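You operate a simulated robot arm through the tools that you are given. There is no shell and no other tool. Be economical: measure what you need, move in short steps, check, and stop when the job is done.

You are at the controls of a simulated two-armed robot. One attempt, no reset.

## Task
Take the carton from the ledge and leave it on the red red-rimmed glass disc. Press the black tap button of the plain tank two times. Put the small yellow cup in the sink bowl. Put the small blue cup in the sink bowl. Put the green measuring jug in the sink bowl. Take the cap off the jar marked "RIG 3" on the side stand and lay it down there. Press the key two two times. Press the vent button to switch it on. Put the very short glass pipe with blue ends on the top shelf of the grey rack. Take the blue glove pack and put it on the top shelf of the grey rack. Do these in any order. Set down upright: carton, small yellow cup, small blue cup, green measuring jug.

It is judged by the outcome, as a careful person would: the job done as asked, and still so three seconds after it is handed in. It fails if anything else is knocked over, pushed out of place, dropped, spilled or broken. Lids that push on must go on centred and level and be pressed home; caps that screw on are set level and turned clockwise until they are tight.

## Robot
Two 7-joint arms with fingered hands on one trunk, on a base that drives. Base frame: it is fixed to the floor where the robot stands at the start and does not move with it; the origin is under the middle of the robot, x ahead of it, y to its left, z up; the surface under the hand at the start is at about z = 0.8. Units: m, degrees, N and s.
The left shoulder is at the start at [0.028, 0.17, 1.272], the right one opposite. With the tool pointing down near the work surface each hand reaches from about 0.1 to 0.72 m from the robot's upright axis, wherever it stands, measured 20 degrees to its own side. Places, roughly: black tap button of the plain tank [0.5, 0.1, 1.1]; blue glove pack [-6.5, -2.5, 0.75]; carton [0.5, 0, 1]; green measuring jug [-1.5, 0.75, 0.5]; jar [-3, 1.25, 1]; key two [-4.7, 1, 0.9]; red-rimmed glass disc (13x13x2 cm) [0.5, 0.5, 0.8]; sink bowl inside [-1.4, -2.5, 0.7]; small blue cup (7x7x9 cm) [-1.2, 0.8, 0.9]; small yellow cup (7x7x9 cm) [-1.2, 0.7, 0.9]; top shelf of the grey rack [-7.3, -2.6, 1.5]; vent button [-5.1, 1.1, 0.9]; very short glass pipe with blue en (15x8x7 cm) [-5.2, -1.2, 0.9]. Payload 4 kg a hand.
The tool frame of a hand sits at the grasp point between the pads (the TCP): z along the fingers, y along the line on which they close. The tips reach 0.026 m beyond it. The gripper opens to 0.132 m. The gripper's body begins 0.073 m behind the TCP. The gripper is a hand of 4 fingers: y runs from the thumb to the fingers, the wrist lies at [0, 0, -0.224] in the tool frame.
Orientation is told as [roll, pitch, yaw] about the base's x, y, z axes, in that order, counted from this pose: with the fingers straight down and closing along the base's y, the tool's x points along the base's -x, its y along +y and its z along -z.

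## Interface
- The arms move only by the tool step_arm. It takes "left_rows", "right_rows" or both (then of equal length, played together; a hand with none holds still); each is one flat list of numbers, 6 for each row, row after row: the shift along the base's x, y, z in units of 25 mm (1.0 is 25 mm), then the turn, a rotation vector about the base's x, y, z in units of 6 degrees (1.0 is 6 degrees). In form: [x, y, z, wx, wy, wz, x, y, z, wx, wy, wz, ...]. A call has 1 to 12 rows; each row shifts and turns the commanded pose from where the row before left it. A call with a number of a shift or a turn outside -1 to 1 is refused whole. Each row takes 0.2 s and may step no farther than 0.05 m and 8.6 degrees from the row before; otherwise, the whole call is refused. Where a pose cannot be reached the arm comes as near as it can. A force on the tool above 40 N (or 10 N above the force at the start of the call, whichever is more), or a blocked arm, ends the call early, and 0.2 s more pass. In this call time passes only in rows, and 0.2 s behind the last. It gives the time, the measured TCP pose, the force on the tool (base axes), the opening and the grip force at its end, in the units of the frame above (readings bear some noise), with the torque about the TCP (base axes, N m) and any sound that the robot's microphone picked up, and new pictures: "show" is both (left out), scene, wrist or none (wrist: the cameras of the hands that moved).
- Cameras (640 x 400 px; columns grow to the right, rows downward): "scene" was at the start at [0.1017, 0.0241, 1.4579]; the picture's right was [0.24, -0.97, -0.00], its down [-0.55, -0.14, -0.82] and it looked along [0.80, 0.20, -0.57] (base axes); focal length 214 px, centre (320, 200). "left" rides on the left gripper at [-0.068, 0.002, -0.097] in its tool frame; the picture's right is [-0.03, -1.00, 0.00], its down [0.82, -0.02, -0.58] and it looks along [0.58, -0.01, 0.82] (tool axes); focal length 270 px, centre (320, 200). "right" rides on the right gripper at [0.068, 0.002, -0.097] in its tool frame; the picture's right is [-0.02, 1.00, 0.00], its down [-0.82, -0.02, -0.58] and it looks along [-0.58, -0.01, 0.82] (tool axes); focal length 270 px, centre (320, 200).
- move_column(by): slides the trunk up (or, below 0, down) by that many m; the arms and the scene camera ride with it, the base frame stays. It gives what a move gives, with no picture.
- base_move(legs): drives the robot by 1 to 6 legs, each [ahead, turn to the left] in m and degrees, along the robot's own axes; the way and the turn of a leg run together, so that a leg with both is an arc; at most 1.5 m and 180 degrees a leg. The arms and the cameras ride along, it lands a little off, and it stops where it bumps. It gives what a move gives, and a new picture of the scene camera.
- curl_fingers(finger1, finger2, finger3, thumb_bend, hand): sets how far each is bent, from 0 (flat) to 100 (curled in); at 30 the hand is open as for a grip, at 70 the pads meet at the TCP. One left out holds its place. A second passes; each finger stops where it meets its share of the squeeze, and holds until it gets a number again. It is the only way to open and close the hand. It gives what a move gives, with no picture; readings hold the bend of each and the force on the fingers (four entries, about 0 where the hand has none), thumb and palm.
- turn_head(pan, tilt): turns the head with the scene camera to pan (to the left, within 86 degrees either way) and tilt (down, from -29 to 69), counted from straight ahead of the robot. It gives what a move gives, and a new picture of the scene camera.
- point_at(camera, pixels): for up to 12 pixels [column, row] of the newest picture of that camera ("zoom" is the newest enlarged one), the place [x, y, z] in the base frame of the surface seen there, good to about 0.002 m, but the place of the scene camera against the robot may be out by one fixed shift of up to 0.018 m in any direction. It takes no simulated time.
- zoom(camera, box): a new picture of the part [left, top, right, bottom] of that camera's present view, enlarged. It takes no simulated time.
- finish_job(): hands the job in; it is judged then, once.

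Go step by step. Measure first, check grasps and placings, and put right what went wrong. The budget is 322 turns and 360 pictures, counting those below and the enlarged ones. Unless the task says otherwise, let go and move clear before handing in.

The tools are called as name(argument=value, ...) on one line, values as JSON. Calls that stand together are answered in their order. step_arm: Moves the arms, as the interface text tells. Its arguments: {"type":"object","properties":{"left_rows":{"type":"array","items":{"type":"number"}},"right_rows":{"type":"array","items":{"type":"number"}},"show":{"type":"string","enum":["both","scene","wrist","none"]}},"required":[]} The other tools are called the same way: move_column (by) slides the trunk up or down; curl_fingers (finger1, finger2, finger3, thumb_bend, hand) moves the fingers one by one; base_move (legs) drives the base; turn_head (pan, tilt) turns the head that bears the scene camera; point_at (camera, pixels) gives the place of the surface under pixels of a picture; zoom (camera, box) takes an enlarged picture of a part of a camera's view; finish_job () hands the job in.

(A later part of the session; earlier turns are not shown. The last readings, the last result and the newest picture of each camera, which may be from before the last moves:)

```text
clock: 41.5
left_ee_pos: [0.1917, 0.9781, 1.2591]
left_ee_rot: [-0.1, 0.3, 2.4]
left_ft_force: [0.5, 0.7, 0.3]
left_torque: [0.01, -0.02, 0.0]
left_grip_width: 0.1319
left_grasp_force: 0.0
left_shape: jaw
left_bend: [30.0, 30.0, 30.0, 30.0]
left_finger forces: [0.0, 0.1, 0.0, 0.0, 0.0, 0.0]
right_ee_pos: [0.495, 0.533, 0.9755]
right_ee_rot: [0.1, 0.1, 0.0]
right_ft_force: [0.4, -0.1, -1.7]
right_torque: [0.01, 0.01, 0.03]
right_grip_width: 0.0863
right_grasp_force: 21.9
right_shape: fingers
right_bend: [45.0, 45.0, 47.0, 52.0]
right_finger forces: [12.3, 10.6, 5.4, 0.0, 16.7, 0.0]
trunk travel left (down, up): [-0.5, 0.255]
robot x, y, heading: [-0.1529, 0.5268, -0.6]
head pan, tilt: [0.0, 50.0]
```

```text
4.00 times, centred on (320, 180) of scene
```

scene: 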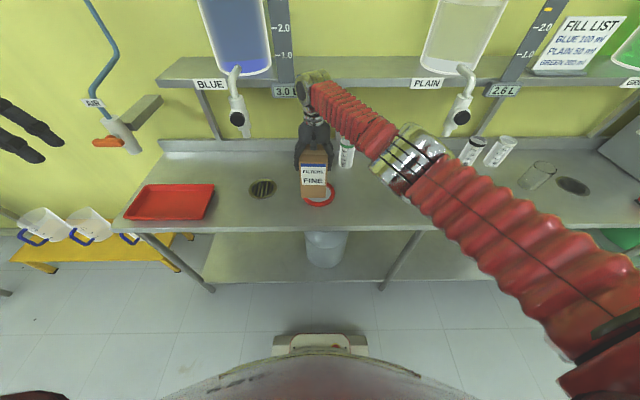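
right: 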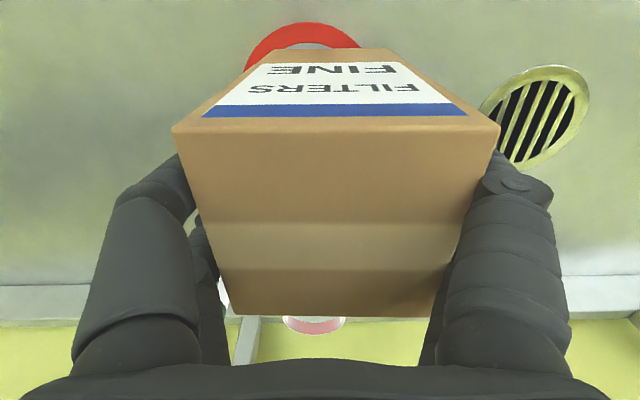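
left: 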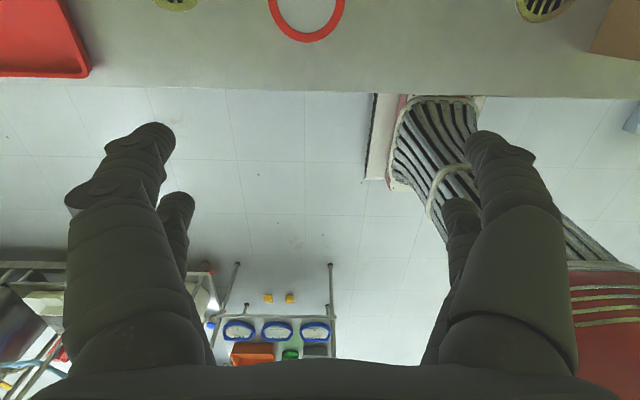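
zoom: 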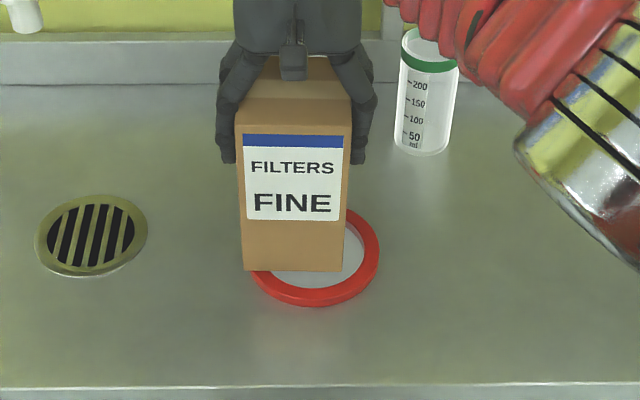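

The carton looks shifted to the left (+y) on the disc. I'll measure the rim from both cameras.

point_at(camera="right", pixels=[[300, 33], [256, 56], [275, 40], [335, 35], [350, 42], [318, 138], [200, 128], [475, 128]])

point_at(camera="zoom", pixels=[[372, 252], [318, 298], [265, 280], [355, 285], [362, 225], [245, 262], [340, 262], [237, 128], [350, 128]])

```text
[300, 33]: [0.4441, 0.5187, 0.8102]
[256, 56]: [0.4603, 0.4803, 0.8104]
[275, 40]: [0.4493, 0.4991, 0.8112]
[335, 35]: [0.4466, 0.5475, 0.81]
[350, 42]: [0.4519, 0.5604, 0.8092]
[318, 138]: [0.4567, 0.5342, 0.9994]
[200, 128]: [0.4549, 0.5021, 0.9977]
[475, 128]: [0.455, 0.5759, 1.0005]
```

```text
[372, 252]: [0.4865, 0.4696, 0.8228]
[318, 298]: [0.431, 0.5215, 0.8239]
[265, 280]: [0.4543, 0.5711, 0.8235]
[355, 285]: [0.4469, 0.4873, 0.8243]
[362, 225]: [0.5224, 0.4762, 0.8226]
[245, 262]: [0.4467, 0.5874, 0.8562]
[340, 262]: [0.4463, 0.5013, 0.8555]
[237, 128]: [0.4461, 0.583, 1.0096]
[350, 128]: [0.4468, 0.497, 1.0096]
```

The carton centre is about 13 mm too far in +y, and x is good. I'll correct and lower.

step_arm(right_rows=[0, -0.54, 0, 0, 0, 0, 0, 0, -0.5, 0, 0, 0, 0, 0, -0.25, 0, 0, 0])

zoom(camera="scene", box=[240, 130, 400, 230])

```text
clock: 42.3
left_ee_pos: [0.1907, 0.9758, 1.2595]
left_ee_rot: [-0.1, 0.3, 2.4]
left_ft_force: [0.5, -0.7, 0.2]
left_torque: [0.01, -0.02, -0.01]
left_grip_width: 0.1319
left_grasp_force: 0.0
left_shape: jaw
left_bend: [30.0, 30.0, 30.0, 30.0]
left_finger forces: [0.0, 0.0, 0.0, 0.1, 0.1, 0.0]
right_ee_pos: [0.4931, 0.5211, 0.9553]
right_ee_rot: [0.1, 0.1, 0.0]
right_ft_force: [-1.0, 0.9, -1.4]
right_torque: [-0.03, -0.02, 0.0]
right_grip_width: 0.0863
right_grasp_force: 22.7
right_shape: fingers
right_bend: [45.0, 45.0, 47.0, 52.0]
right_finger forces: [12.4, 10.7, 5.5, 0.1, 16.6, 0.1]
trunk travel left (down, up): [-0.5, 0.255]
robot x, y, heading: [-0.1513, 0.5232, -0.6]
head pan, tilt: [0.0, 50.0]
```

scene: 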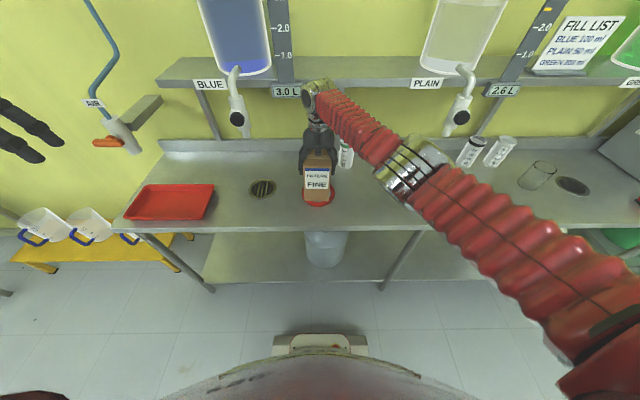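
right: 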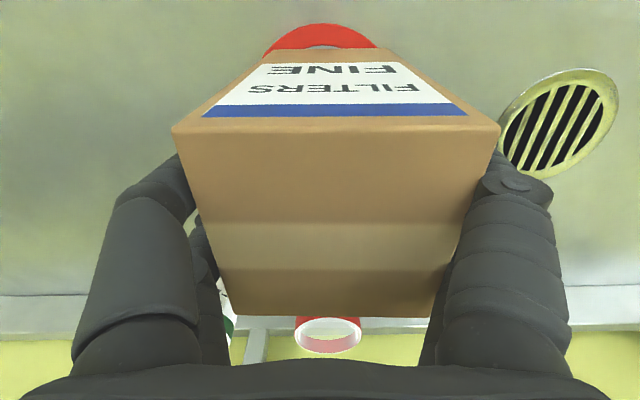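

```text
4.00 times, centred on (320, 180) of scene
```

zoom: 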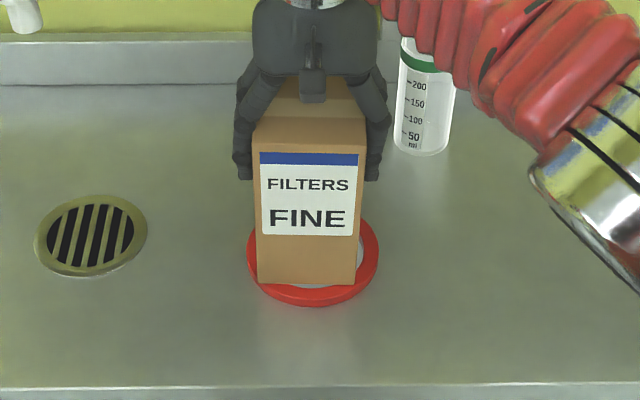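

It is well centred now. I'll nudge slightly and lower until contact.

step_arm(right_rows=[0, -0.14, -0.2, 0, 0, 0, 0, 0, -0.2, 0, 0, 0], show="none")

zoom(camera="scene", box=[240, 130, 400, 230])

```text
clock: 43.0
left_ee_pos: [0.1913, 0.9768, 1.2597]
left_ee_rot: [-0.1, 0.4, 2.4]
left_ft_force: [0.1, -0.7, 0.6]
left_torque: [0.02, 0.05, 0.01]
left_grip_width: 0.1321
left_grasp_force: 0.0
left_shape: jaw
left_bend: [30.0, 30.0, 30.0, 30.0]
left_finger forces: [0.0, 0.0, 0.0, 0.1, 0.0, 0.0]
right_ee_pos: [0.4971, 0.5205, 0.9549]
right_ee_rot: [0.7, -0.9, 0.3]
right_ft_force: [-3.8, 1.1, 16.8]
right_torque: [-0.54, 0.42, -0.15]
right_grip_width: 0.0861
right_grasp_force: 25.6
right_shape: fingers
right_bend: [47.0, 46.0, 47.0, 53.0]
right_finger forces: [15.5, 12.3, 6.3, 0.1, 17.4, 0.0]
trunk travel left (down, up): [-0.5, 0.255]
robot x, y, heading: [-0.1514, 0.5236, -0.6]
head pan, tilt: [0.0, 50.0]
stopped in row 2 (right hand): the force on the tool passed its limit at 41 N (the readings are from after the stop); the commanded pose is now the measured one
```

```text
4.00 times, centred on (320, 180) of scene
```

zoom: 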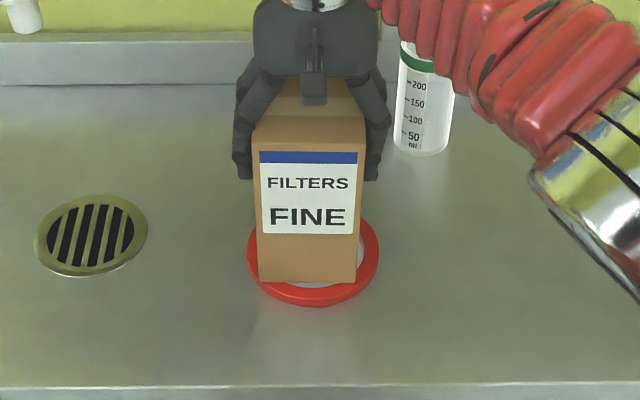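

It is in contact on the rim. I'll ease up 2 mm and open.

step_arm(right_rows=[0, 0, 0.08, 0, 0, 0], show="none")

curl_fingers(hand="right", finger1=30, finger2=30, finger3=30, thumb_bend=30)

step_arm(right_rows=[0, 0, 0.5, 0, 0, 0, 0, 0, 1, 0, 0, 0, 0, 0, 1, 0, 0, 0, 0, 0, 1, 0, 0, 0, 0, 0, 1, 0, 0, 0, -1, 0, 0, 0, 0, 0, -1, 0, 0, 0, 0, 0, -1, 0, 0, 0, 0, 0, -1, 0, 0, 0, 0, 0])

```text
clock: 43.4
left_ee_pos: [0.19, 0.9761, 1.2605]
left_ee_rot: [-0.2, 0.3, 2.3]
left_ft_force: [0.1, 0.1, -0.1]
left_torque: [0.02, -0.01, 0.0]
left_grip_width: 0.132
left_grasp_force: 0.1
left_shape: jaw
left_bend: [30.0, 30.0, 30.0, 30.0]
left_finger forces: [0.1, 0.0, 0.0, 0.1, 0.1, 0.0]
right_ee_pos: [0.4972, 0.5205, 0.9549]
right_ee_rot: [0.4, -0.7, 0.3]
right_ft_force: [0.9, 2.1, 12.1]
right_torque: [-0.22, 0.23, -0.09]
right_grip_width: 0.0861
right_grasp_force: 25.4
right_shape: fingers
right_bend: [47.0, 46.0, 47.0, 53.0]
right_finger forces: [14.6, 12.7, 5.5, 0.1, 17.0, 0.0]
trunk travel left (down, up): [-0.5, 0.255]
robot x, y, heading: [-0.1518, 0.525, -0.4]
head pan, tilt: [0.0, 50.0]
```

```text
clock: 44.4
left_ee_pos: [0.1919, 0.9767, 1.2595]
left_ee_rot: [-0.1, 0.2, 2.5]
left_ft_force: [-0.6, -0.2, -0.8]
left_torque: [0.03, 0.0, 0.01]
left_grip_width: 0.1321
left_grasp_force: 0.1
left_shape: jaw
left_bend: [30.0, 30.0, 30.0, 30.0]
left_finger forces: [0.1, 0.0, 0.0, 0.0, 0.1, 0.1]
right_ee_pos: [0.497, 0.5201, 0.9526]
right_ee_rot: [0.4, -0.5, 0.2]
right_ft_force: [0.1, 0.0, -0.7]
right_torque: [-0.02, -0.02, 0.0]
right_grip_width: 0.1322
right_grasp_force: 0.1
right_shape: fingers
right_bend: [30.0, 30.0, 30.0, 30.0]
right_finger forces: [0.0, 0.0, 0.1, 0.1, 0.1, 0.1]
trunk travel left (down, up): [-0.5, 0.255]
robot x, y, heading: [-0.155, 0.5249, -0.6]
head pan, tilt: [0.0, 50.0]
```

```text
clock: 46.4
left_ee_pos: [0.1919, 0.9768, 1.2612]
left_ee_rot: [-0.2, 0.2, 2.4]
left_ft_force: [-1.0, -0.1, 0.3]
left_torque: [0.03, -0.02, -0.01]
left_grip_width: 0.1321
left_grasp_force: 0.1
left_shape: jaw
left_bend: [30.0, 30.0, 30.0, 30.0]
left_finger forces: [0.0, 0.0, 0.1, 0.0, 0.0, 0.0]
right_ee_pos: [0.3984, 0.5185, 1.0637]
right_ee_rot: [0.4, -0.5, 0.2]
right_ft_force: [-0.3, 0.9, 0.3]
right_torque: [0.0, -0.03, -0.02]
right_grip_width: 0.1325
right_grasp_force: 0.0
right_shape: fingers
right_bend: [30.0, 30.0, 30.0, 30.0]
right_finger forces: [0.1, 0.0, 0.0, 0.1, 0.0, 0.0]
trunk travel left (down, up): [-0.5, 0.255]
robot x, y, heading: [-0.1537, 0.5207, -0.7]
head pan, tilt: [0.0, 50.0]
```

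scene: 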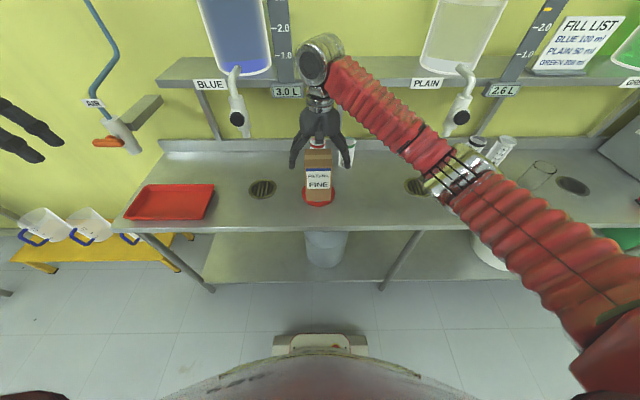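
right: 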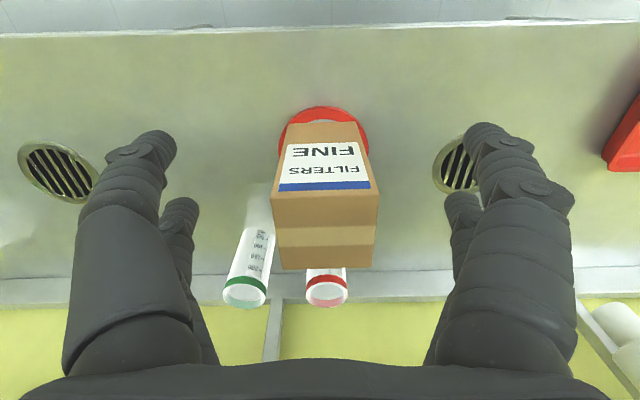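

The carton stands on the disc. Next is the second tap press: I'll close the right hand's fingers, swing it to point forward (+x) and bring it in front of the plain tap.

curl_fingers(hand="right", finger1=70, finger2=70, finger3=70, thumb_bend=70)

step_arm(right_rows=[-1, -0.5, 0.5, 0, 0, 0, -0.5, -1, 0.5, 0, -1, 0, 0, -1, 0.5, 0, -1, 0, 0, -1, 0.5, 0, -1, 0, 0, -1, 0.3, 0, -1, 0, 0, -1, 0, 0, -1, 0, 0, -1, 0, 0, -1, 0, 0, -1, 0, 0, -1, 0, 0, -1, 0, 0, -1, 0, 0, -1, 0, 0, -1, 0, 0, -1, 0, 0, -1, 0, 0, -1, 0, 0, -1, 0], show="scene")

```text
clock: 47.4
left_ee_pos: [0.1921, 0.9778, 1.2602]
left_ee_rot: [-0.1, 0.2, 2.4]
left_ft_force: [-0.3, -1.0, 0.5]
left_torque: [0.0, 0.0, -0.02]
left_grip_width: 0.1318
left_grasp_force: 0.0
left_shape: jaw
left_bend: [30.0, 30.0, 30.0, 30.0]
left_finger forces: [0.0, 0.1, 0.0, 0.0, 0.1, 0.0]
right_ee_pos: [0.3978, 0.5192, 1.0647]
right_ee_rot: [0.3, -0.6, 0.2]
right_ft_force: [0.7, 0.0, 0.4]
right_torque: [0.02, 0.01, -0.04]
right_grip_width: 0.0016
right_grasp_force: 0.2
right_shape: fingers
right_bend: [70.0, 70.0, 70.0, 70.0]
right_finger forces: [0.0, 0.1, 0.0, 0.1, 0.0, 0.1]
trunk travel left (down, up): [-0.5, 0.255]
robot x, y, heading: [-0.1548, 0.5192, -0.5]
head pan, tilt: [0.0, 50.0]
```

```text
clock: 50.0
left_ee_pos: [0.1904, 0.9771, 1.2613]
left_ee_rot: [-0.1, 0.1, 2.4]
left_ft_force: [-0.3, 0.5, 0.2]
left_torque: [0.02, 0.02, 0.01]
left_grip_width: 0.132
left_grasp_force: 0.0
left_shape: jaw
left_bend: [30.0, 30.0, 30.0, 30.0]
left_finger forces: [0.0, 0.0, 0.0, 0.0, 0.0, 0.0]
right_ee_pos: [0.3594, 0.2301, 1.1239]
right_ee_rot: [-0.1, -66.7, 0.7]
right_ft_force: [-0.3, -0.4, -0.4]
right_torque: [-0.03, 0.03, -0.02]
right_grip_width: 0.0016
right_grasp_force: 0.0
right_shape: fingers
right_bend: [70.0, 70.0, 70.0, 70.0]
right_finger forces: [0.1, 0.1, 0.1, 0.0, 0.0, 0.1]
trunk travel left (down, up): [-0.5, 0.255]
robot x, y, heading: [-0.1539, 0.5226, -0.7]
head pan, tilt: [0.0, 50.0]
```

scene: 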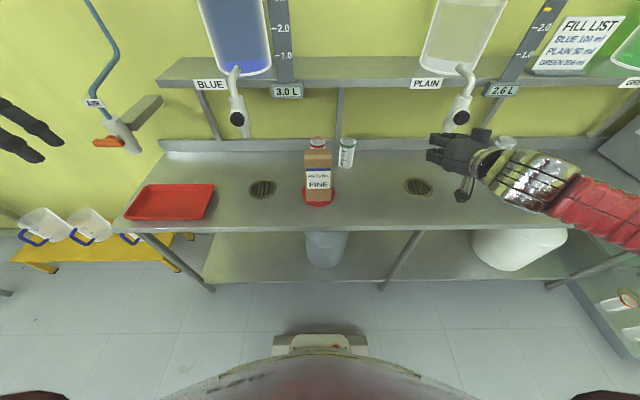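

The hand is swinging forward well (pitch -67). I'll finish the turn and use the wrist camera to see the button.

step_arm(right_rows=[-0.5, -1, 0, 0, -1, 0, -0.5, -1, 0, 0, -1, 0, 0, -1, 0, 0, -1, 0, 0, -0.8, 0, 0, -0.9, 0])

zoom(camera="scene", box=[380, 60, 540, 160])

```text
clock: 51.0
left_ee_pos: [0.1912, 0.9769, 1.2597]
left_ee_rot: [-0.1, 0.2, 2.4]
left_ft_force: [0.2, 0.2, 0.4]
left_torque: [-0.01, 0.0, -0.02]
left_grip_width: 0.1318
left_grasp_force: 0.1
left_shape: jaw
left_bend: [30.0, 30.0, 30.0, 30.0]
left_finger forces: [0.1, 0.0, 0.0, 0.1, 0.1, 0.1]
right_ee_pos: [0.3335, 0.137, 1.1217]
right_ee_rot: [-79.7, -89.7, 80.2]
right_ft_force: [0.2, 0.6, 0.1]
right_torque: [-0.03, 0.01, 0.0]
right_grip_width: 0.0013
right_grasp_force: 0.0
right_shape: fingers
right_bend: [70.0, 70.0, 70.0, 70.0]
right_finger forces: [0.0, 0.0, 0.0, 0.0, 0.0, 0.0]
trunk travel left (down, up): [-0.5, 0.255]
robot x, y, heading: [-0.1545, 0.5265, -0.5]
head pan, tilt: [0.0, 50.0]
```

scene: 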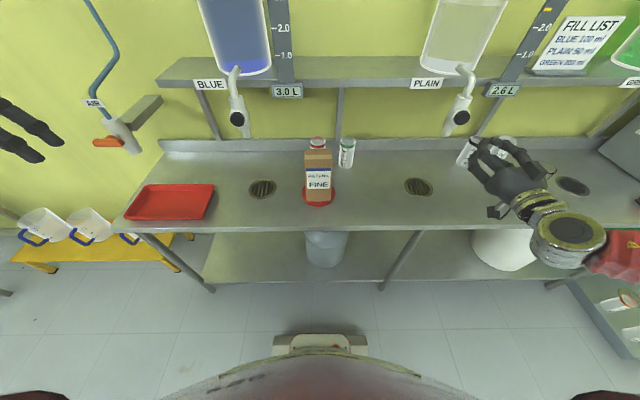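
right: 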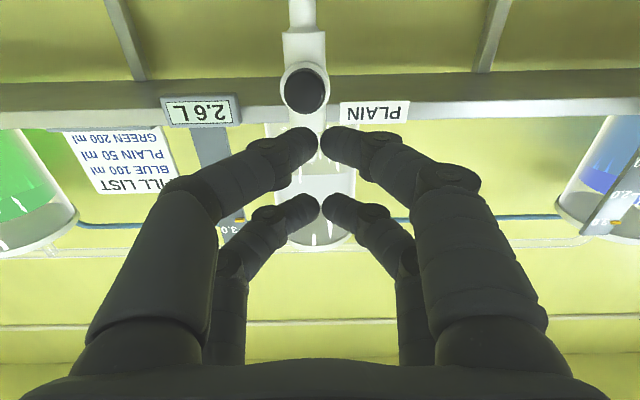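

```text
4.00 times, centred on (460, 110) of scene
```

zoom: 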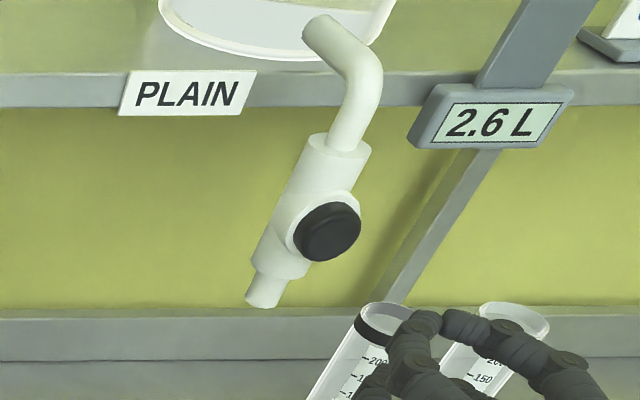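

No stream at the spout. I'll measure the button at (304,92) in the wrist view.

point_at(camera="right", pixels=[[304, 92], [292, 92], [316, 92], [304, 78], [304, 106]])

```text
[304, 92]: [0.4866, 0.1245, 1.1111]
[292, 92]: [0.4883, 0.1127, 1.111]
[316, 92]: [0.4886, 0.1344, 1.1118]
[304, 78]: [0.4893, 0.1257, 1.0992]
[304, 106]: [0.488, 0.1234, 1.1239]
```

The button face is centred at (0.487,0.1245,1.111). I'll line up the fingertips and approach to about 10 mm short.

step_arm(right_rows=[0.5, -0.5, 0, 0, 0, 0, 1, 0, 0, 0, 0, 0, 1, 0, 0, 0, 0, 0, 1, 0, 0, 0, 0, 0, 1, 0, 0, 0, 0, 0])

zoom(camera="scene", box=[380, 60, 540, 160])

```text
clock: 52.2
left_ee_pos: [0.1923, 0.9763, 1.2596]
left_ee_rot: [-0.1, 0.4, 2.4]
left_ft_force: [1.0, 0.3, 0.1]
left_torque: [0.01, 0.02, 0.0]
left_grip_width: 0.1318
left_grasp_force: 0.0
left_shape: jaw
left_bend: [30.0, 30.0, 30.0, 30.0]
left_finger forces: [0.0, 0.0, 0.0, 0.0, 0.0, 0.0]
right_ee_pos: [0.447, 0.1233, 1.121]
right_ee_rot: [-79.9, -89.7, 80.3]
right_ft_force: [0.6, 0.2, -0.3]
right_torque: [0.04, 0.0, -0.01]
right_grip_width: 0.0012
right_grasp_force: 0.1
right_shape: fingers
right_bend: [70.0, 70.0, 70.0, 70.0]
right_finger forces: [0.1, 0.0, 0.0, 0.0, 0.0, 0.0]
trunk travel left (down, up): [-0.5, 0.255]
robot x, y, heading: [-0.1535, 0.5242, -0.7]
head pan, tilt: [0.0, 50.0]
```

scene: 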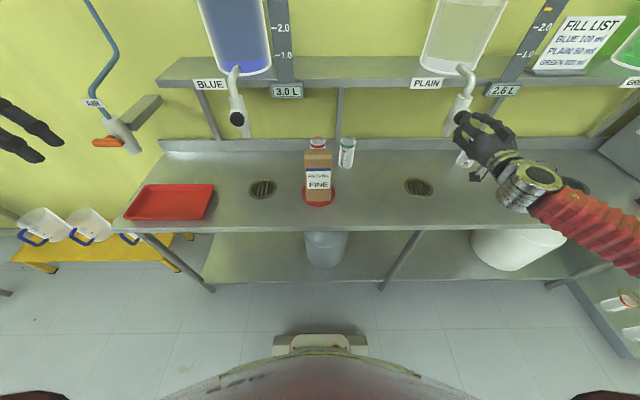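
right: 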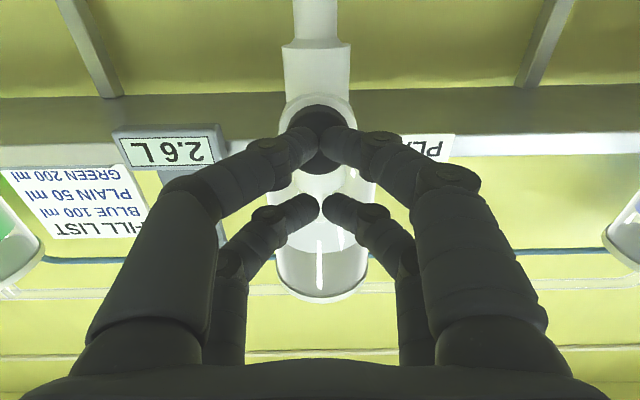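

```text
4.00 times, centred on (460, 110) of scene
```

zoom: 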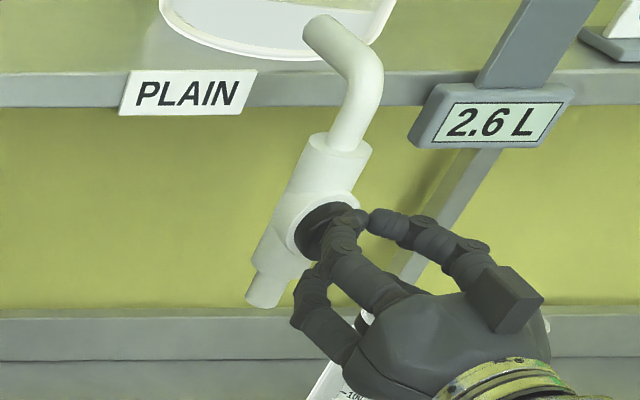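

The fingertips are right in front of the button. I'll press in small steps and listen for a click.

step_arm(right_rows=[0.3, 0, -0.15, 0, 0, 0, 0.2, 0, 0, 0, 0, 0, 0.2, 0, 0, 0, 0, 0], show="none")

```text
clock: 53.0
left_ee_pos: [0.1917, 0.9764, 1.2599]
left_ee_rot: [-0.2, 0.3, 2.5]
left_ft_force: [-0.2, 0.0, -0.3]
left_torque: [0.03, 0.01, 0.01]
left_grip_width: 0.1319
left_grasp_force: 0.1
left_shape: jaw
left_bend: [30.0, 30.0, 30.0, 30.0]
left_finger forces: [0.1, 0.1, 0.1, 0.0, 0.0, 0.1]
right_ee_pos: [0.464, 0.1237, 1.1188]
right_ee_rot: [-75.2, -89.8, 75.7]
right_ft_force: [-2.6, -0.7, -0.3]
right_torque: [-0.03, 0.05, -0.02]
right_grip_width: 0.0011
right_grasp_force: 1.0
right_shape: fingers
right_bend: [70.0, 70.0, 70.0, 70.0]
right_finger forces: [0.8, 0.1, 0.1, 0.0, 1.4, 0.1]
trunk travel left (down, up): [-0.5, 0.255]
robot x, y, heading: [-0.1558, 0.526, -0.7]
head pan, tilt: [0.0, 50.0]
heard: click
```

A click was heard with light force. I'll withdraw and look at the tap.

step_arm(right_rows=[-1, 0, 0, 0, 0, 0, -1, 0, 0, 0, 0, 0, -1, 0, 0, 0, 0, 0], show="scene")

zoom(camera="scene", box=[380, 60, 540, 160])

```text
clock: 53.8
left_ee_pos: [0.1896, 0.9767, 1.2607]
left_ee_rot: [0.0, 0.1, 2.3]
left_ft_force: [-0.3, -0.2, 1.1]
left_torque: [0.02, -0.03, 0.01]
left_grip_width: 0.1321
left_grasp_force: 0.1
left_shape: jaw
left_bend: [30.0, 30.0, 30.0, 30.0]
left_finger forces: [0.0, 0.0, 0.1, 0.0, 0.1, 0.0]
right_ee_pos: [0.3858, 0.1253, 1.1188]
right_ee_rot: [-98.2, -89.8, 98.7]
right_ft_force: [0.4, -0.3, -0.7]
right_torque: [0.0, 0.04, 0.0]
right_grip_width: 0.0011
right_grasp_force: 0.1
right_shape: fingers
right_bend: [70.0, 70.0, 70.0, 70.0]
right_finger forces: [0.1, 0.0, 0.0, 0.1, 0.0, 0.1]
trunk travel left (down, up): [-0.5, 0.255]
robot x, y, heading: [-0.1509, 0.5272, -0.7]
head pan, tilt: [0.0, 50.0]
```

scene: 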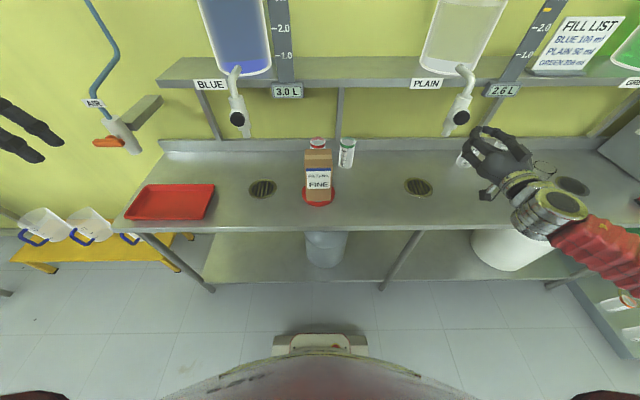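

```text
4.00 times, centred on (460, 110) of scene
```

zoom: 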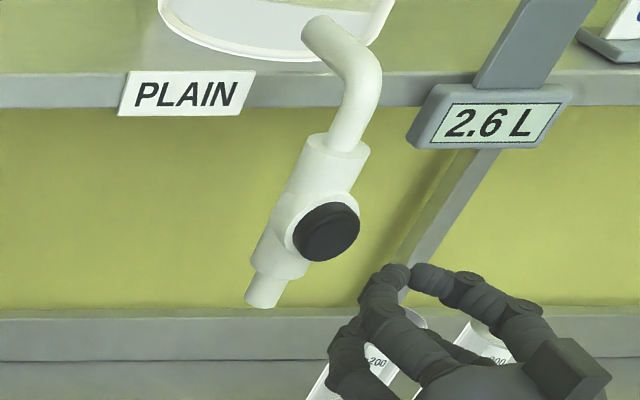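

No flow now, so the tap doses per press, and two clicks have been heard in total: the elbow's and this one. I'll fold the right hand back to pointing down, near the robot.

step_arm(right_rows=[-0.9, 0.4, 0.4, 0, 1, 0, -0.9, 0.4, 0.4, 0, 1, 0, -0.9, 0.4, 0.4, 0, 1, 0, -0.7, 0.7, 0.4, 0, 1, 0, -0.7, 0.7, 0.4, 0, 1, 0, -0.6, 0.7, 0.4, 0, 1, 0, -0.6, 0.7, 0.4, 0, 1, 0, -0.6, 0.7, 0.4, 0, 1, 0, -0.6, 0.7, 0.4, 0, 1, 0, -0.5, 0.7, 0.4, 0, 1, 0, -0.4, 0.7, 0.4, 0, 1, 0, -0.3, 0.7, 0.4, 0, 1, 0], show="none")

step_arm(right_rows=[0, 0, 0, 0, 1, 0, 0, 0, 0, 0, 1, 0, 0, 0, 0, 0, 1, 0], show="scene")

```text
clock: 56.4
left_ee_pos: [0.1918, 0.9767, 1.2594]
left_ee_rot: [-0.1, 0.2, 2.4]
left_ft_force: [-0.1, -0.1, -0.1]
left_torque: [-0.02, 0.0, 0.01]
left_grip_width: 0.1322
left_grasp_force: 0.1
left_shape: jaw
left_bend: [30.0, 30.0, 30.0, 30.0]
left_finger forces: [0.1, 0.0, 0.0, 0.0, 0.1, 0.1]
right_ee_pos: [0.2298, 0.2962, 1.2376]
right_ee_rot: [0.3, -17.9, 0.3]
right_ft_force: [-0.7, 0.6, -0.3]
right_torque: [-0.03, 0.02, 0.01]
right_grip_width: 0.0011
right_grasp_force: 0.1
right_shape: fingers
right_bend: [70.0, 70.0, 70.0, 70.0]
right_finger forces: [0.0, 0.0, 0.0, 0.0, 0.0, 0.0]
right hand out of reach, approached as far as the arm can: row 4, 5, 6
trunk travel left (down, up): [-0.5, 0.255]
robot x, y, heading: [-0.1554, 0.5207, -0.7]
head pan, tilt: [0.0, 50.0]
```

```text
clock: 57.2
left_ee_pos: [0.1926, 0.9759, 1.2599]
left_ee_rot: [0.0, 0.3, 2.4]
left_ft_force: [-0.1, -0.4, 0.1]
left_torque: [-0.02, 0.02, -0.03]
left_grip_width: 0.1319
left_grasp_force: 0.0
left_shape: jaw
left_bend: [30.0, 30.0, 30.0, 30.0]
left_finger forces: [0.0, 0.0, 0.0, 0.1, 0.0, 0.0]
right_ee_pos: [0.2304, 0.2975, 1.2386]
right_ee_rot: [0.4, 0.2, 0.2]
right_ft_force: [-0.8, 0.2, -0.4]
right_torque: [-0.03, -0.01, 0.02]
right_grip_width: 0.0011
right_grasp_force: 0.1
right_shape: fingers
right_bend: [70.0, 70.0, 70.0, 70.0]
right_finger forces: [0.0, 0.0, 0.0, 0.0, 0.0, 0.0]
trunk travel left (down, up): [-0.5, 0.255]
robot x, y, heading: [-0.1547, 0.5235, -0.7]
head pan, tilt: [0.0, 50.0]
```

scene: 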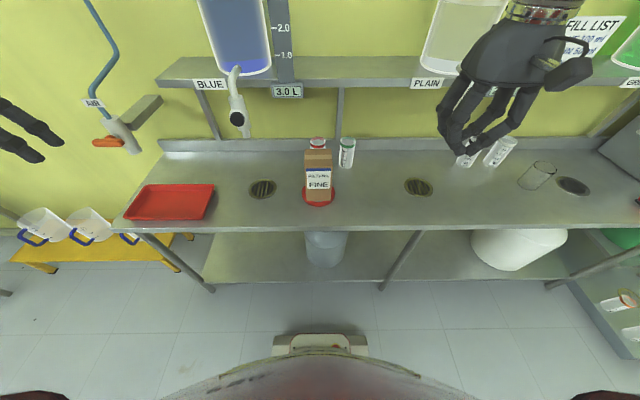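

The bench is undisturbed. I'll back up 0.15 and turn left toward the cup table, in stages.

base_move(legs=[[-0.15, 0], [0, 90]])

```text
clock: 61.4
left_ee_pos: [-0.5072, 1.0562, 1.2606]
left_ee_rot: [-0.2, 0.3, 61.2]
left_ft_force: [-0.1, -0.2, -0.1]
left_torque: [-0.02, -0.02, 0.0]
left_grip_width: 0.1318
left_grasp_force: 0.1
left_shape: jaw
left_bend: [30.0, 30.0, 30.0, 30.0]
left_finger forces: [0.0, 0.0, 0.0, 0.1, 0.1, 0.0]
right_ee_pos: [0.0947, 0.7388, 1.2397]
right_ee_rot: [0.4, 0.1, 59.2]
right_ft_force: [-0.5, 1.2, 0.5]
right_torque: [-0.05, -0.01, 0.0]
right_grip_width: 0.0011
right_grasp_force: 0.1
right_shape: fingers
right_bend: [70.0, 70.0, 70.0, 70.0]
right_finger forces: [0.0, 0.1, 0.0, 0.1, 0.0, 0.0]
trunk travel left (down, up): [-0.5, 0.255]
robot x, y, heading: [-0.2611, 0.502, 60.0]
head pan, tilt: [0.0, 50.0]
stopped in leg 2: the robot was blocked; the commanded pose is now the measured one
```

scene: 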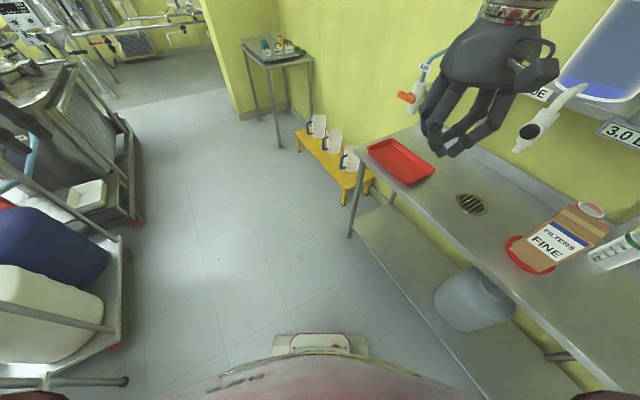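

It blocked at 60° again. There is a trolley with a handle close on the left (pixels (125,382), (110,345)); I'll measure it.

point_at(camera="scene", pixels=[[125, 382], [113, 345], [125, 235], [10, 340], [20, 385], [135, 222], [50, 250], [100, 325]])

turn_head(pan=60, tilt=55)

```text
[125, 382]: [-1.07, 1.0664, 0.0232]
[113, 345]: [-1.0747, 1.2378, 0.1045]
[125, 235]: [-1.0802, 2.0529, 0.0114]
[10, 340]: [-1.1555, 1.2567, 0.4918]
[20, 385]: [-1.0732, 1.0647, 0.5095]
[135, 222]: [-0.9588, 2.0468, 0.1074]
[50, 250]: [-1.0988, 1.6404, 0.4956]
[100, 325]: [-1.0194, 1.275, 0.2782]
```

```text
clock: 62.7
left_ee_pos: [-0.5052, 1.0554, 1.2609]
left_ee_rot: [0.0, 0.2, 61.2]
left_ft_force: [-0.4, 0.0, 0.0]
left_torque: [0.01, 0.0, 0.03]
left_grip_width: 0.1319
left_grasp_force: 0.2
left_shape: jaw
left_bend: [30.0, 30.0, 30.0, 30.0]
left_finger forces: [0.0, 0.0, 0.1, 0.0, 0.0, 0.0]
right_ee_pos: [0.0972, 0.737, 1.2392]
right_ee_rot: [0.6, 0.0, 59.0]
right_ft_force: [0.2, 1.1, 0.0]
right_torque: [0.01, 0.0, -0.01]
right_grip_width: 0.0012
right_grasp_force: 0.2
right_shape: fingers
right_bend: [70.0, 70.0, 70.0, 70.0]
right_finger forces: [0.0, 0.1, 0.0, 0.0, 0.0, 0.0]
trunk travel left (down, up): [-0.5, 0.255]
robot x, y, heading: [-0.2634, 0.5049, 59.9]
head pan, tilt: [60.0, 55.0]
```

scene: 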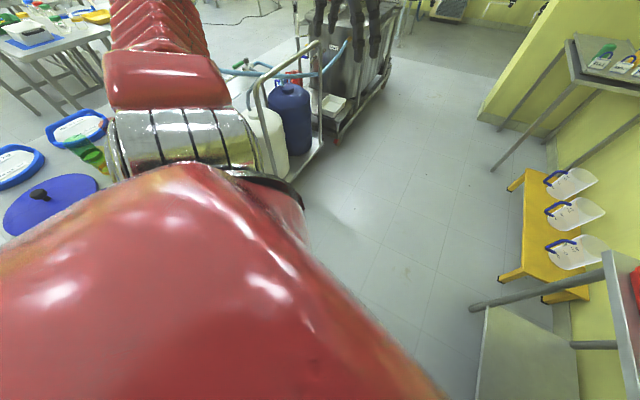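

Nothing is touching, and all three stops came about 60° into a 90° turn, so I suspect long turns stall. I'll use shorter turn legs.

base_move(legs=[[0, 40], [0, 40]])

```text
clock: 66.3
left_ee_pos: [-0.8554, 0.6119, 1.2604]
left_ee_rot: [-0.1, 0.2, 116.8]
left_ft_force: [-0.2, 0.3, -0.4]
left_torque: [-0.04, 0.03, -0.01]
left_grip_width: 0.1319
left_grasp_force: 0.1
left_shape: jaw
left_bend: [30.0, 30.0, 30.0, 30.0]
left_finger forces: [0.0, 0.0, 0.0, 0.0, 0.0, 0.0]
right_ee_pos: [-0.2516, 0.9293, 1.2406]
right_ee_rot: [0.7, 0.2, 114.8]
right_ft_force: [0.0, 0.8, -0.3]
right_torque: [-0.07, 0.02, 0.02]
right_grip_width: 0.0011
right_grasp_force: 0.0
right_shape: fingers
right_bend: [70.0, 70.0, 70.0, 70.0]
right_finger forces: [0.0, 0.1, 0.0, 0.0, 0.1, 0.0]
trunk travel left (down, up): [-0.5, 0.255]
robot x, y, heading: [-0.2233, 0.5143, 117.3]
head pan, tilt: [60.0, 55.0]
stopped in leg 2: the robot was blocked; the commanded pose is now the measured one
```

scene: 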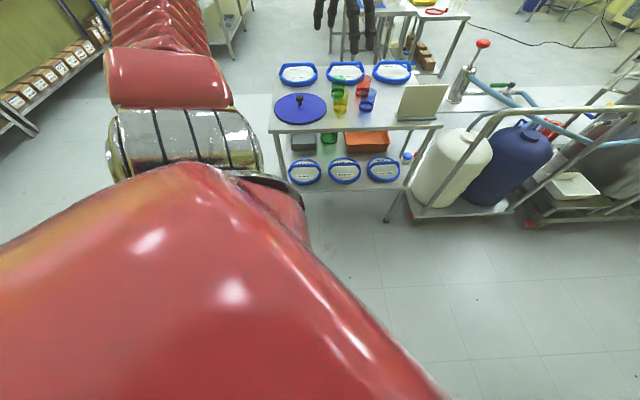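

It turned a further 57° with nothing near. I'll keep turning in calls of up to 50°.

base_move(legs=[[0, 50]])

turn_head(pan=0, tilt=40)

```text
clock: 69.0
left_ee_pos: [-0.7269, 0.1192, 1.2619]
left_ee_rot: [0.1, 0.3, 163.9]
left_ft_force: [-1.6, 0.8, 0.3]
left_torque: [-0.03, -0.03, -0.01]
left_grip_width: 0.1323
left_grasp_force: 0.1
left_shape: jaw
left_bend: [30.0, 30.0, 30.0, 30.0]
left_finger forces: [0.1, 0.0, 0.0, 0.0, 0.0, 0.0]
right_ee_pos: [-0.5504, 0.7769, 1.2407]
right_ee_rot: [1.0, 0.3, 161.8]
right_ft_force: [-0.5, 0.9, 0.7]
right_torque: [-0.05, -0.06, -0.02]
right_grip_width: 0.0009
right_grasp_force: 0.1
right_shape: fingers
right_bend: [70.0, 70.0, 70.0, 70.0]
right_finger forces: [0.0, 0.0, 0.1, 0.0, 0.1, 0.1]
trunk travel left (down, up): [-0.5, 0.255]
robot x, y, heading: [-0.2106, 0.554, 165.0]
head pan, tilt: [60.0, 55.0]
stopped in leg 1: the robot was blocked; the commanded pose is now the measured one
```

scene: 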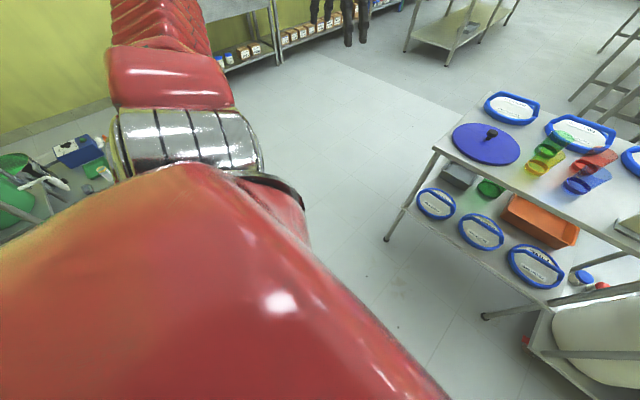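

```text
clock: 70.3
left_ee_pos: [-0.7237, 0.12, 1.2638]
left_ee_rot: [0.2, 0.2, 163.7]
left_ft_force: [-0.3, -0.5, -0.1]
left_torque: [0.0, 0.01, 0.03]
left_grip_width: 0.1319
left_grasp_force: 0.1
left_shape: jaw
left_bend: [30.0, 30.0, 30.0, 30.0]
left_finger forces: [0.1, 0.1, 0.0, 0.0, 0.1, 0.1]
right_ee_pos: [-0.547, 0.7775, 1.242]
right_ee_rot: [0.8, 0.1, 161.9]
right_ft_force: [-1.2, -0.1, -0.3]
right_torque: [0.0, -0.01, 0.01]
right_grip_width: 0.0009
right_grasp_force: 0.1
right_shape: fingers
right_bend: [70.0, 70.0, 70.0, 70.0]
right_finger forces: [0.0, 0.0, 0.1, 0.0, 0.1, 0.0]
trunk travel left (down, up): [-0.5, 0.255]
robot x, y, heading: [-0.2158, 0.5547, 164.9]
head pan, tilt: [0.0, 40.0]
```

scene: 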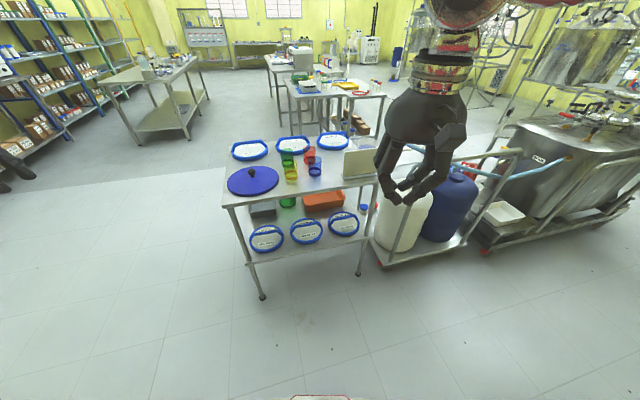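

Now facing the cup table at heading 165. I'll zoom on the cups near (300,165).

zoom(camera="scene", box=[215, 110, 415, 250])

point_at(camera="zoom", pixels=[[243, 190], [317, 172], [231, 290], [242, 150], [308, 145], [60, 270], [560, 240], [340, 230], [255, 295]])

```text
2.86 times, centred on (315, 180) of scene
```

zoom: 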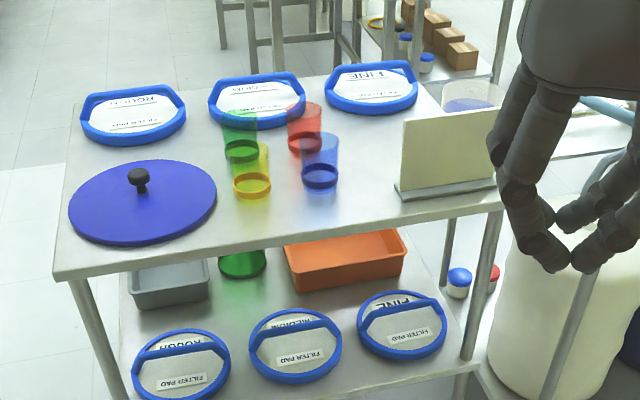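

```text
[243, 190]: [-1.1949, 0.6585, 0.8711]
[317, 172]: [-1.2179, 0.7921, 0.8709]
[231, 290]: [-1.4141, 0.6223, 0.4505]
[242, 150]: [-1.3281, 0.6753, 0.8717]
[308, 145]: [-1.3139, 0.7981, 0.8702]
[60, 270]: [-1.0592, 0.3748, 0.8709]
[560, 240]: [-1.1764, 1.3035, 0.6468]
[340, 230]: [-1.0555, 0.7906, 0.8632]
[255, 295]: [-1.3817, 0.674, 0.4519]
```

Yellow cup at about (-1.195,0.66), blue at (-1.218,0.79), table top z 0.87. I'll drive up to the table along the present heading and square up.

base_move(legs=[[0.44, 0], [0, 15]])

turn_head(pan=0, tilt=55)

```text
clock: 74.0
left_ee_pos: [-1.0248, 0.1202, 1.2638]
left_ee_rot: [0.0, 0.1, 178.3]
left_ft_force: [0.2, -0.6, 0.2]
left_torque: [0.0, 0.03, 0.01]
left_grip_width: 0.1317
left_grasp_force: 0.1
left_shape: jaw
left_bend: [30.0, 30.0, 30.0, 30.0]
left_finger forces: [0.1, 0.0, 0.1, 0.1, 0.1, 0.1]
right_ee_pos: [-1.0183, 0.8009, 1.2413]
right_ee_rot: [0.8, 0.1, 176.5]
right_ft_force: [-0.5, -0.1, 0.1]
right_torque: [0.02, 0.0, -0.01]
right_grip_width: 0.0008
right_grasp_force: 0.0
right_shape: fingers
right_bend: [70.0, 70.0, 70.0, 70.0]
right_finger forces: [0.1, 0.0, 0.0, 0.0, 0.0, 0.0]
trunk travel left (down, up): [-0.5, 0.255]
robot x, y, heading: [-0.6383, 0.6793, 179.7]
head pan, tilt: [0.0, 40.0]
```

scene: 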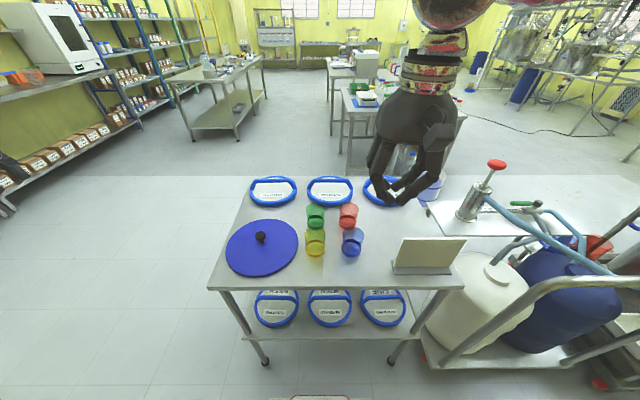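

```text
clock: 74.8
left_ee_pos: [-1.0258, 0.1219, 1.2644]
left_ee_rot: [0.2, 0.2, 178.3]
left_ft_force: [-0.5, -0.8, 0.5]
left_torque: [0.01, -0.01, -0.01]
left_grip_width: 0.132
left_grasp_force: 0.1
left_shape: jaw
left_bend: [30.0, 30.0, 30.0, 30.0]
left_finger forces: [0.0, 0.0, 0.0, 0.1, 0.1, 0.0]
right_ee_pos: [-1.0189, 0.8024, 1.2425]
right_ee_rot: [0.9, 0.1, 176.5]
right_ft_force: [0.1, 1.3, -0.7]
right_torque: [-0.01, 0.01, 0.0]
right_grip_width: 0.0009
right_grasp_force: 0.1
right_shape: fingers
right_bend: [70.0, 70.0, 70.0, 70.0]
right_finger forces: [0.0, 0.0, 0.0, 0.0, 0.1, 0.0]
trunk travel left (down, up): [-0.5, 0.255]
robot x, y, heading: [-0.6389, 0.6837, 179.9]
head pan, tilt: [0.0, 55.0]
```

scene: 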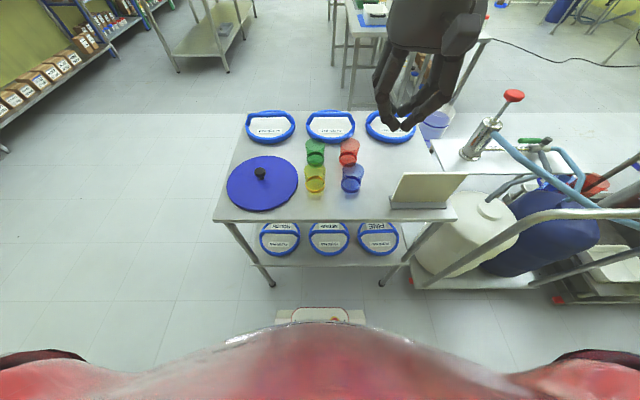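

Squared up at heading 180. I'll open the right hand and measure the cups in a zoom.

curl_fingers(hand="right", finger1=30, finger2=30, finger3=30, thumb_bend=30)

zoom(camera="scene", box=[270, 120, 400, 202])

zoom(camera="right", box=[0, 0, 640, 400])

```text
clock: 75.8
left_ee_pos: [-1.025, 0.1206, 1.2647]
left_ee_rot: [0.2, 0.2, 178.3]
left_ft_force: [0.9, 0.1, -0.3]
left_torque: [0.01, 0.01, -0.01]
left_grip_width: 0.1321
left_grasp_force: 0.1
left_shape: jaw
left_bend: [30.0, 30.0, 30.0, 30.0]
left_finger forces: [0.0, 0.0, 0.1, 0.0, 0.1, 0.0]
right_ee_pos: [-1.0189, 0.8011, 1.2423]
right_ee_rot: [0.9, 0.2, 176.5]
right_ft_force: [0.2, 0.7, 0.5]
right_torque: [0.04, -0.04, 0.0]
right_grip_width: 0.1322
right_grasp_force: 0.1
right_shape: fingers
right_bend: [30.0, 30.0, 30.0, 30.0]
right_finger forces: [0.0, 0.1, 0.0, 0.0, 0.0, 0.0]
trunk travel left (down, up): [-0.5, 0.255]
robot x, y, heading: [-0.6363, 0.6813, 179.5]
head pan, tilt: [0.0, 55.0]
```

```text
4.88 times, centred on (335, 161) of scene
```

zoom: 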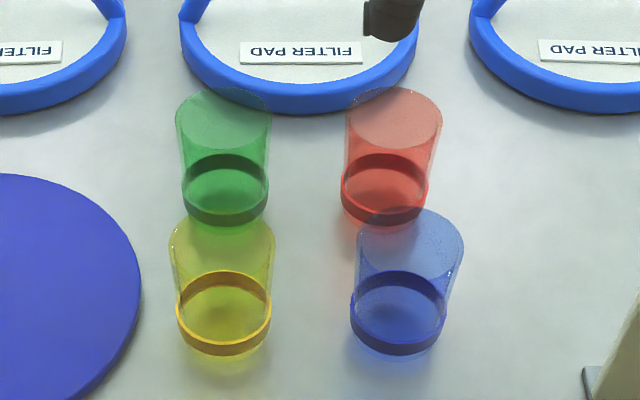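

```text
1.00 times, centred on (320, 200) of right (not enlarged: the box is as wide or as high as the picture)
```

zoom: 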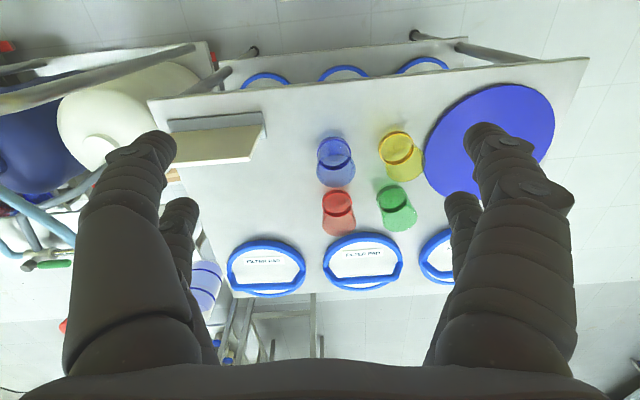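

point_at(camera="right", pixels=[[321, 165], [354, 163], [338, 178], [338, 160], [386, 160], [417, 150], [402, 140], [404, 168], [339, 222], [395, 210], [452, 160], [430, 160]])

zoom(camera="right", box=[280, 110, 460, 240])

```text
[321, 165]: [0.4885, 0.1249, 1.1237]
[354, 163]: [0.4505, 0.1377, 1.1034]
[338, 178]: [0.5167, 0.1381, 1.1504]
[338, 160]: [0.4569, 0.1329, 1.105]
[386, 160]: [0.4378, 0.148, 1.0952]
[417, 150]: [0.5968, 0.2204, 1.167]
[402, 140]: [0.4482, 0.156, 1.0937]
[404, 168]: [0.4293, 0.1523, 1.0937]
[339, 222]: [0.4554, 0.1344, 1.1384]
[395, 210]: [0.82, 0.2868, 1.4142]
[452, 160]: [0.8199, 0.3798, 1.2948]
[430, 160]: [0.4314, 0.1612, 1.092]
```

```text
3.08 times, centred on (370, 175) of right
```

zoom: 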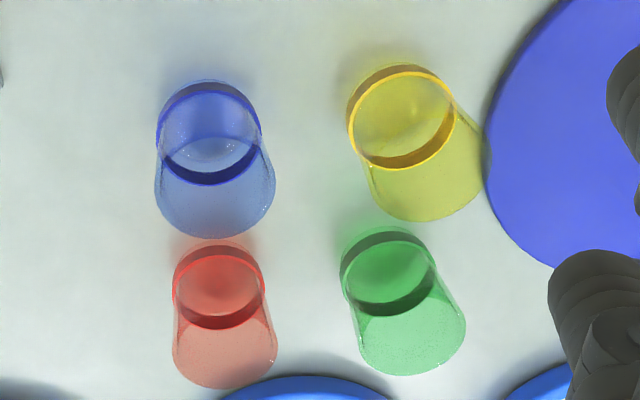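

point_at(camera="zoom", pixels=[[210, 88], [212, 178], [160, 135], [260, 135], [395, 70], [405, 163], [353, 120], [455, 110], [500, 150], [215, 320], [388, 305], [340, 200]])

```text
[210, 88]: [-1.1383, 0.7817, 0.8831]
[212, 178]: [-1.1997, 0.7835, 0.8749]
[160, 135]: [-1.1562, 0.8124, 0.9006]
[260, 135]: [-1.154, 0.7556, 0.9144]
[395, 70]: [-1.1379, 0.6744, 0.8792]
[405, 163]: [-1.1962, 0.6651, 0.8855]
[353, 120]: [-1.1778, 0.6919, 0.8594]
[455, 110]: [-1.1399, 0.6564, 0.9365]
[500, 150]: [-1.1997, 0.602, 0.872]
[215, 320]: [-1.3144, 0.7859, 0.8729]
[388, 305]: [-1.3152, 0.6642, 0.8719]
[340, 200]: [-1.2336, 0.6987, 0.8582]
```

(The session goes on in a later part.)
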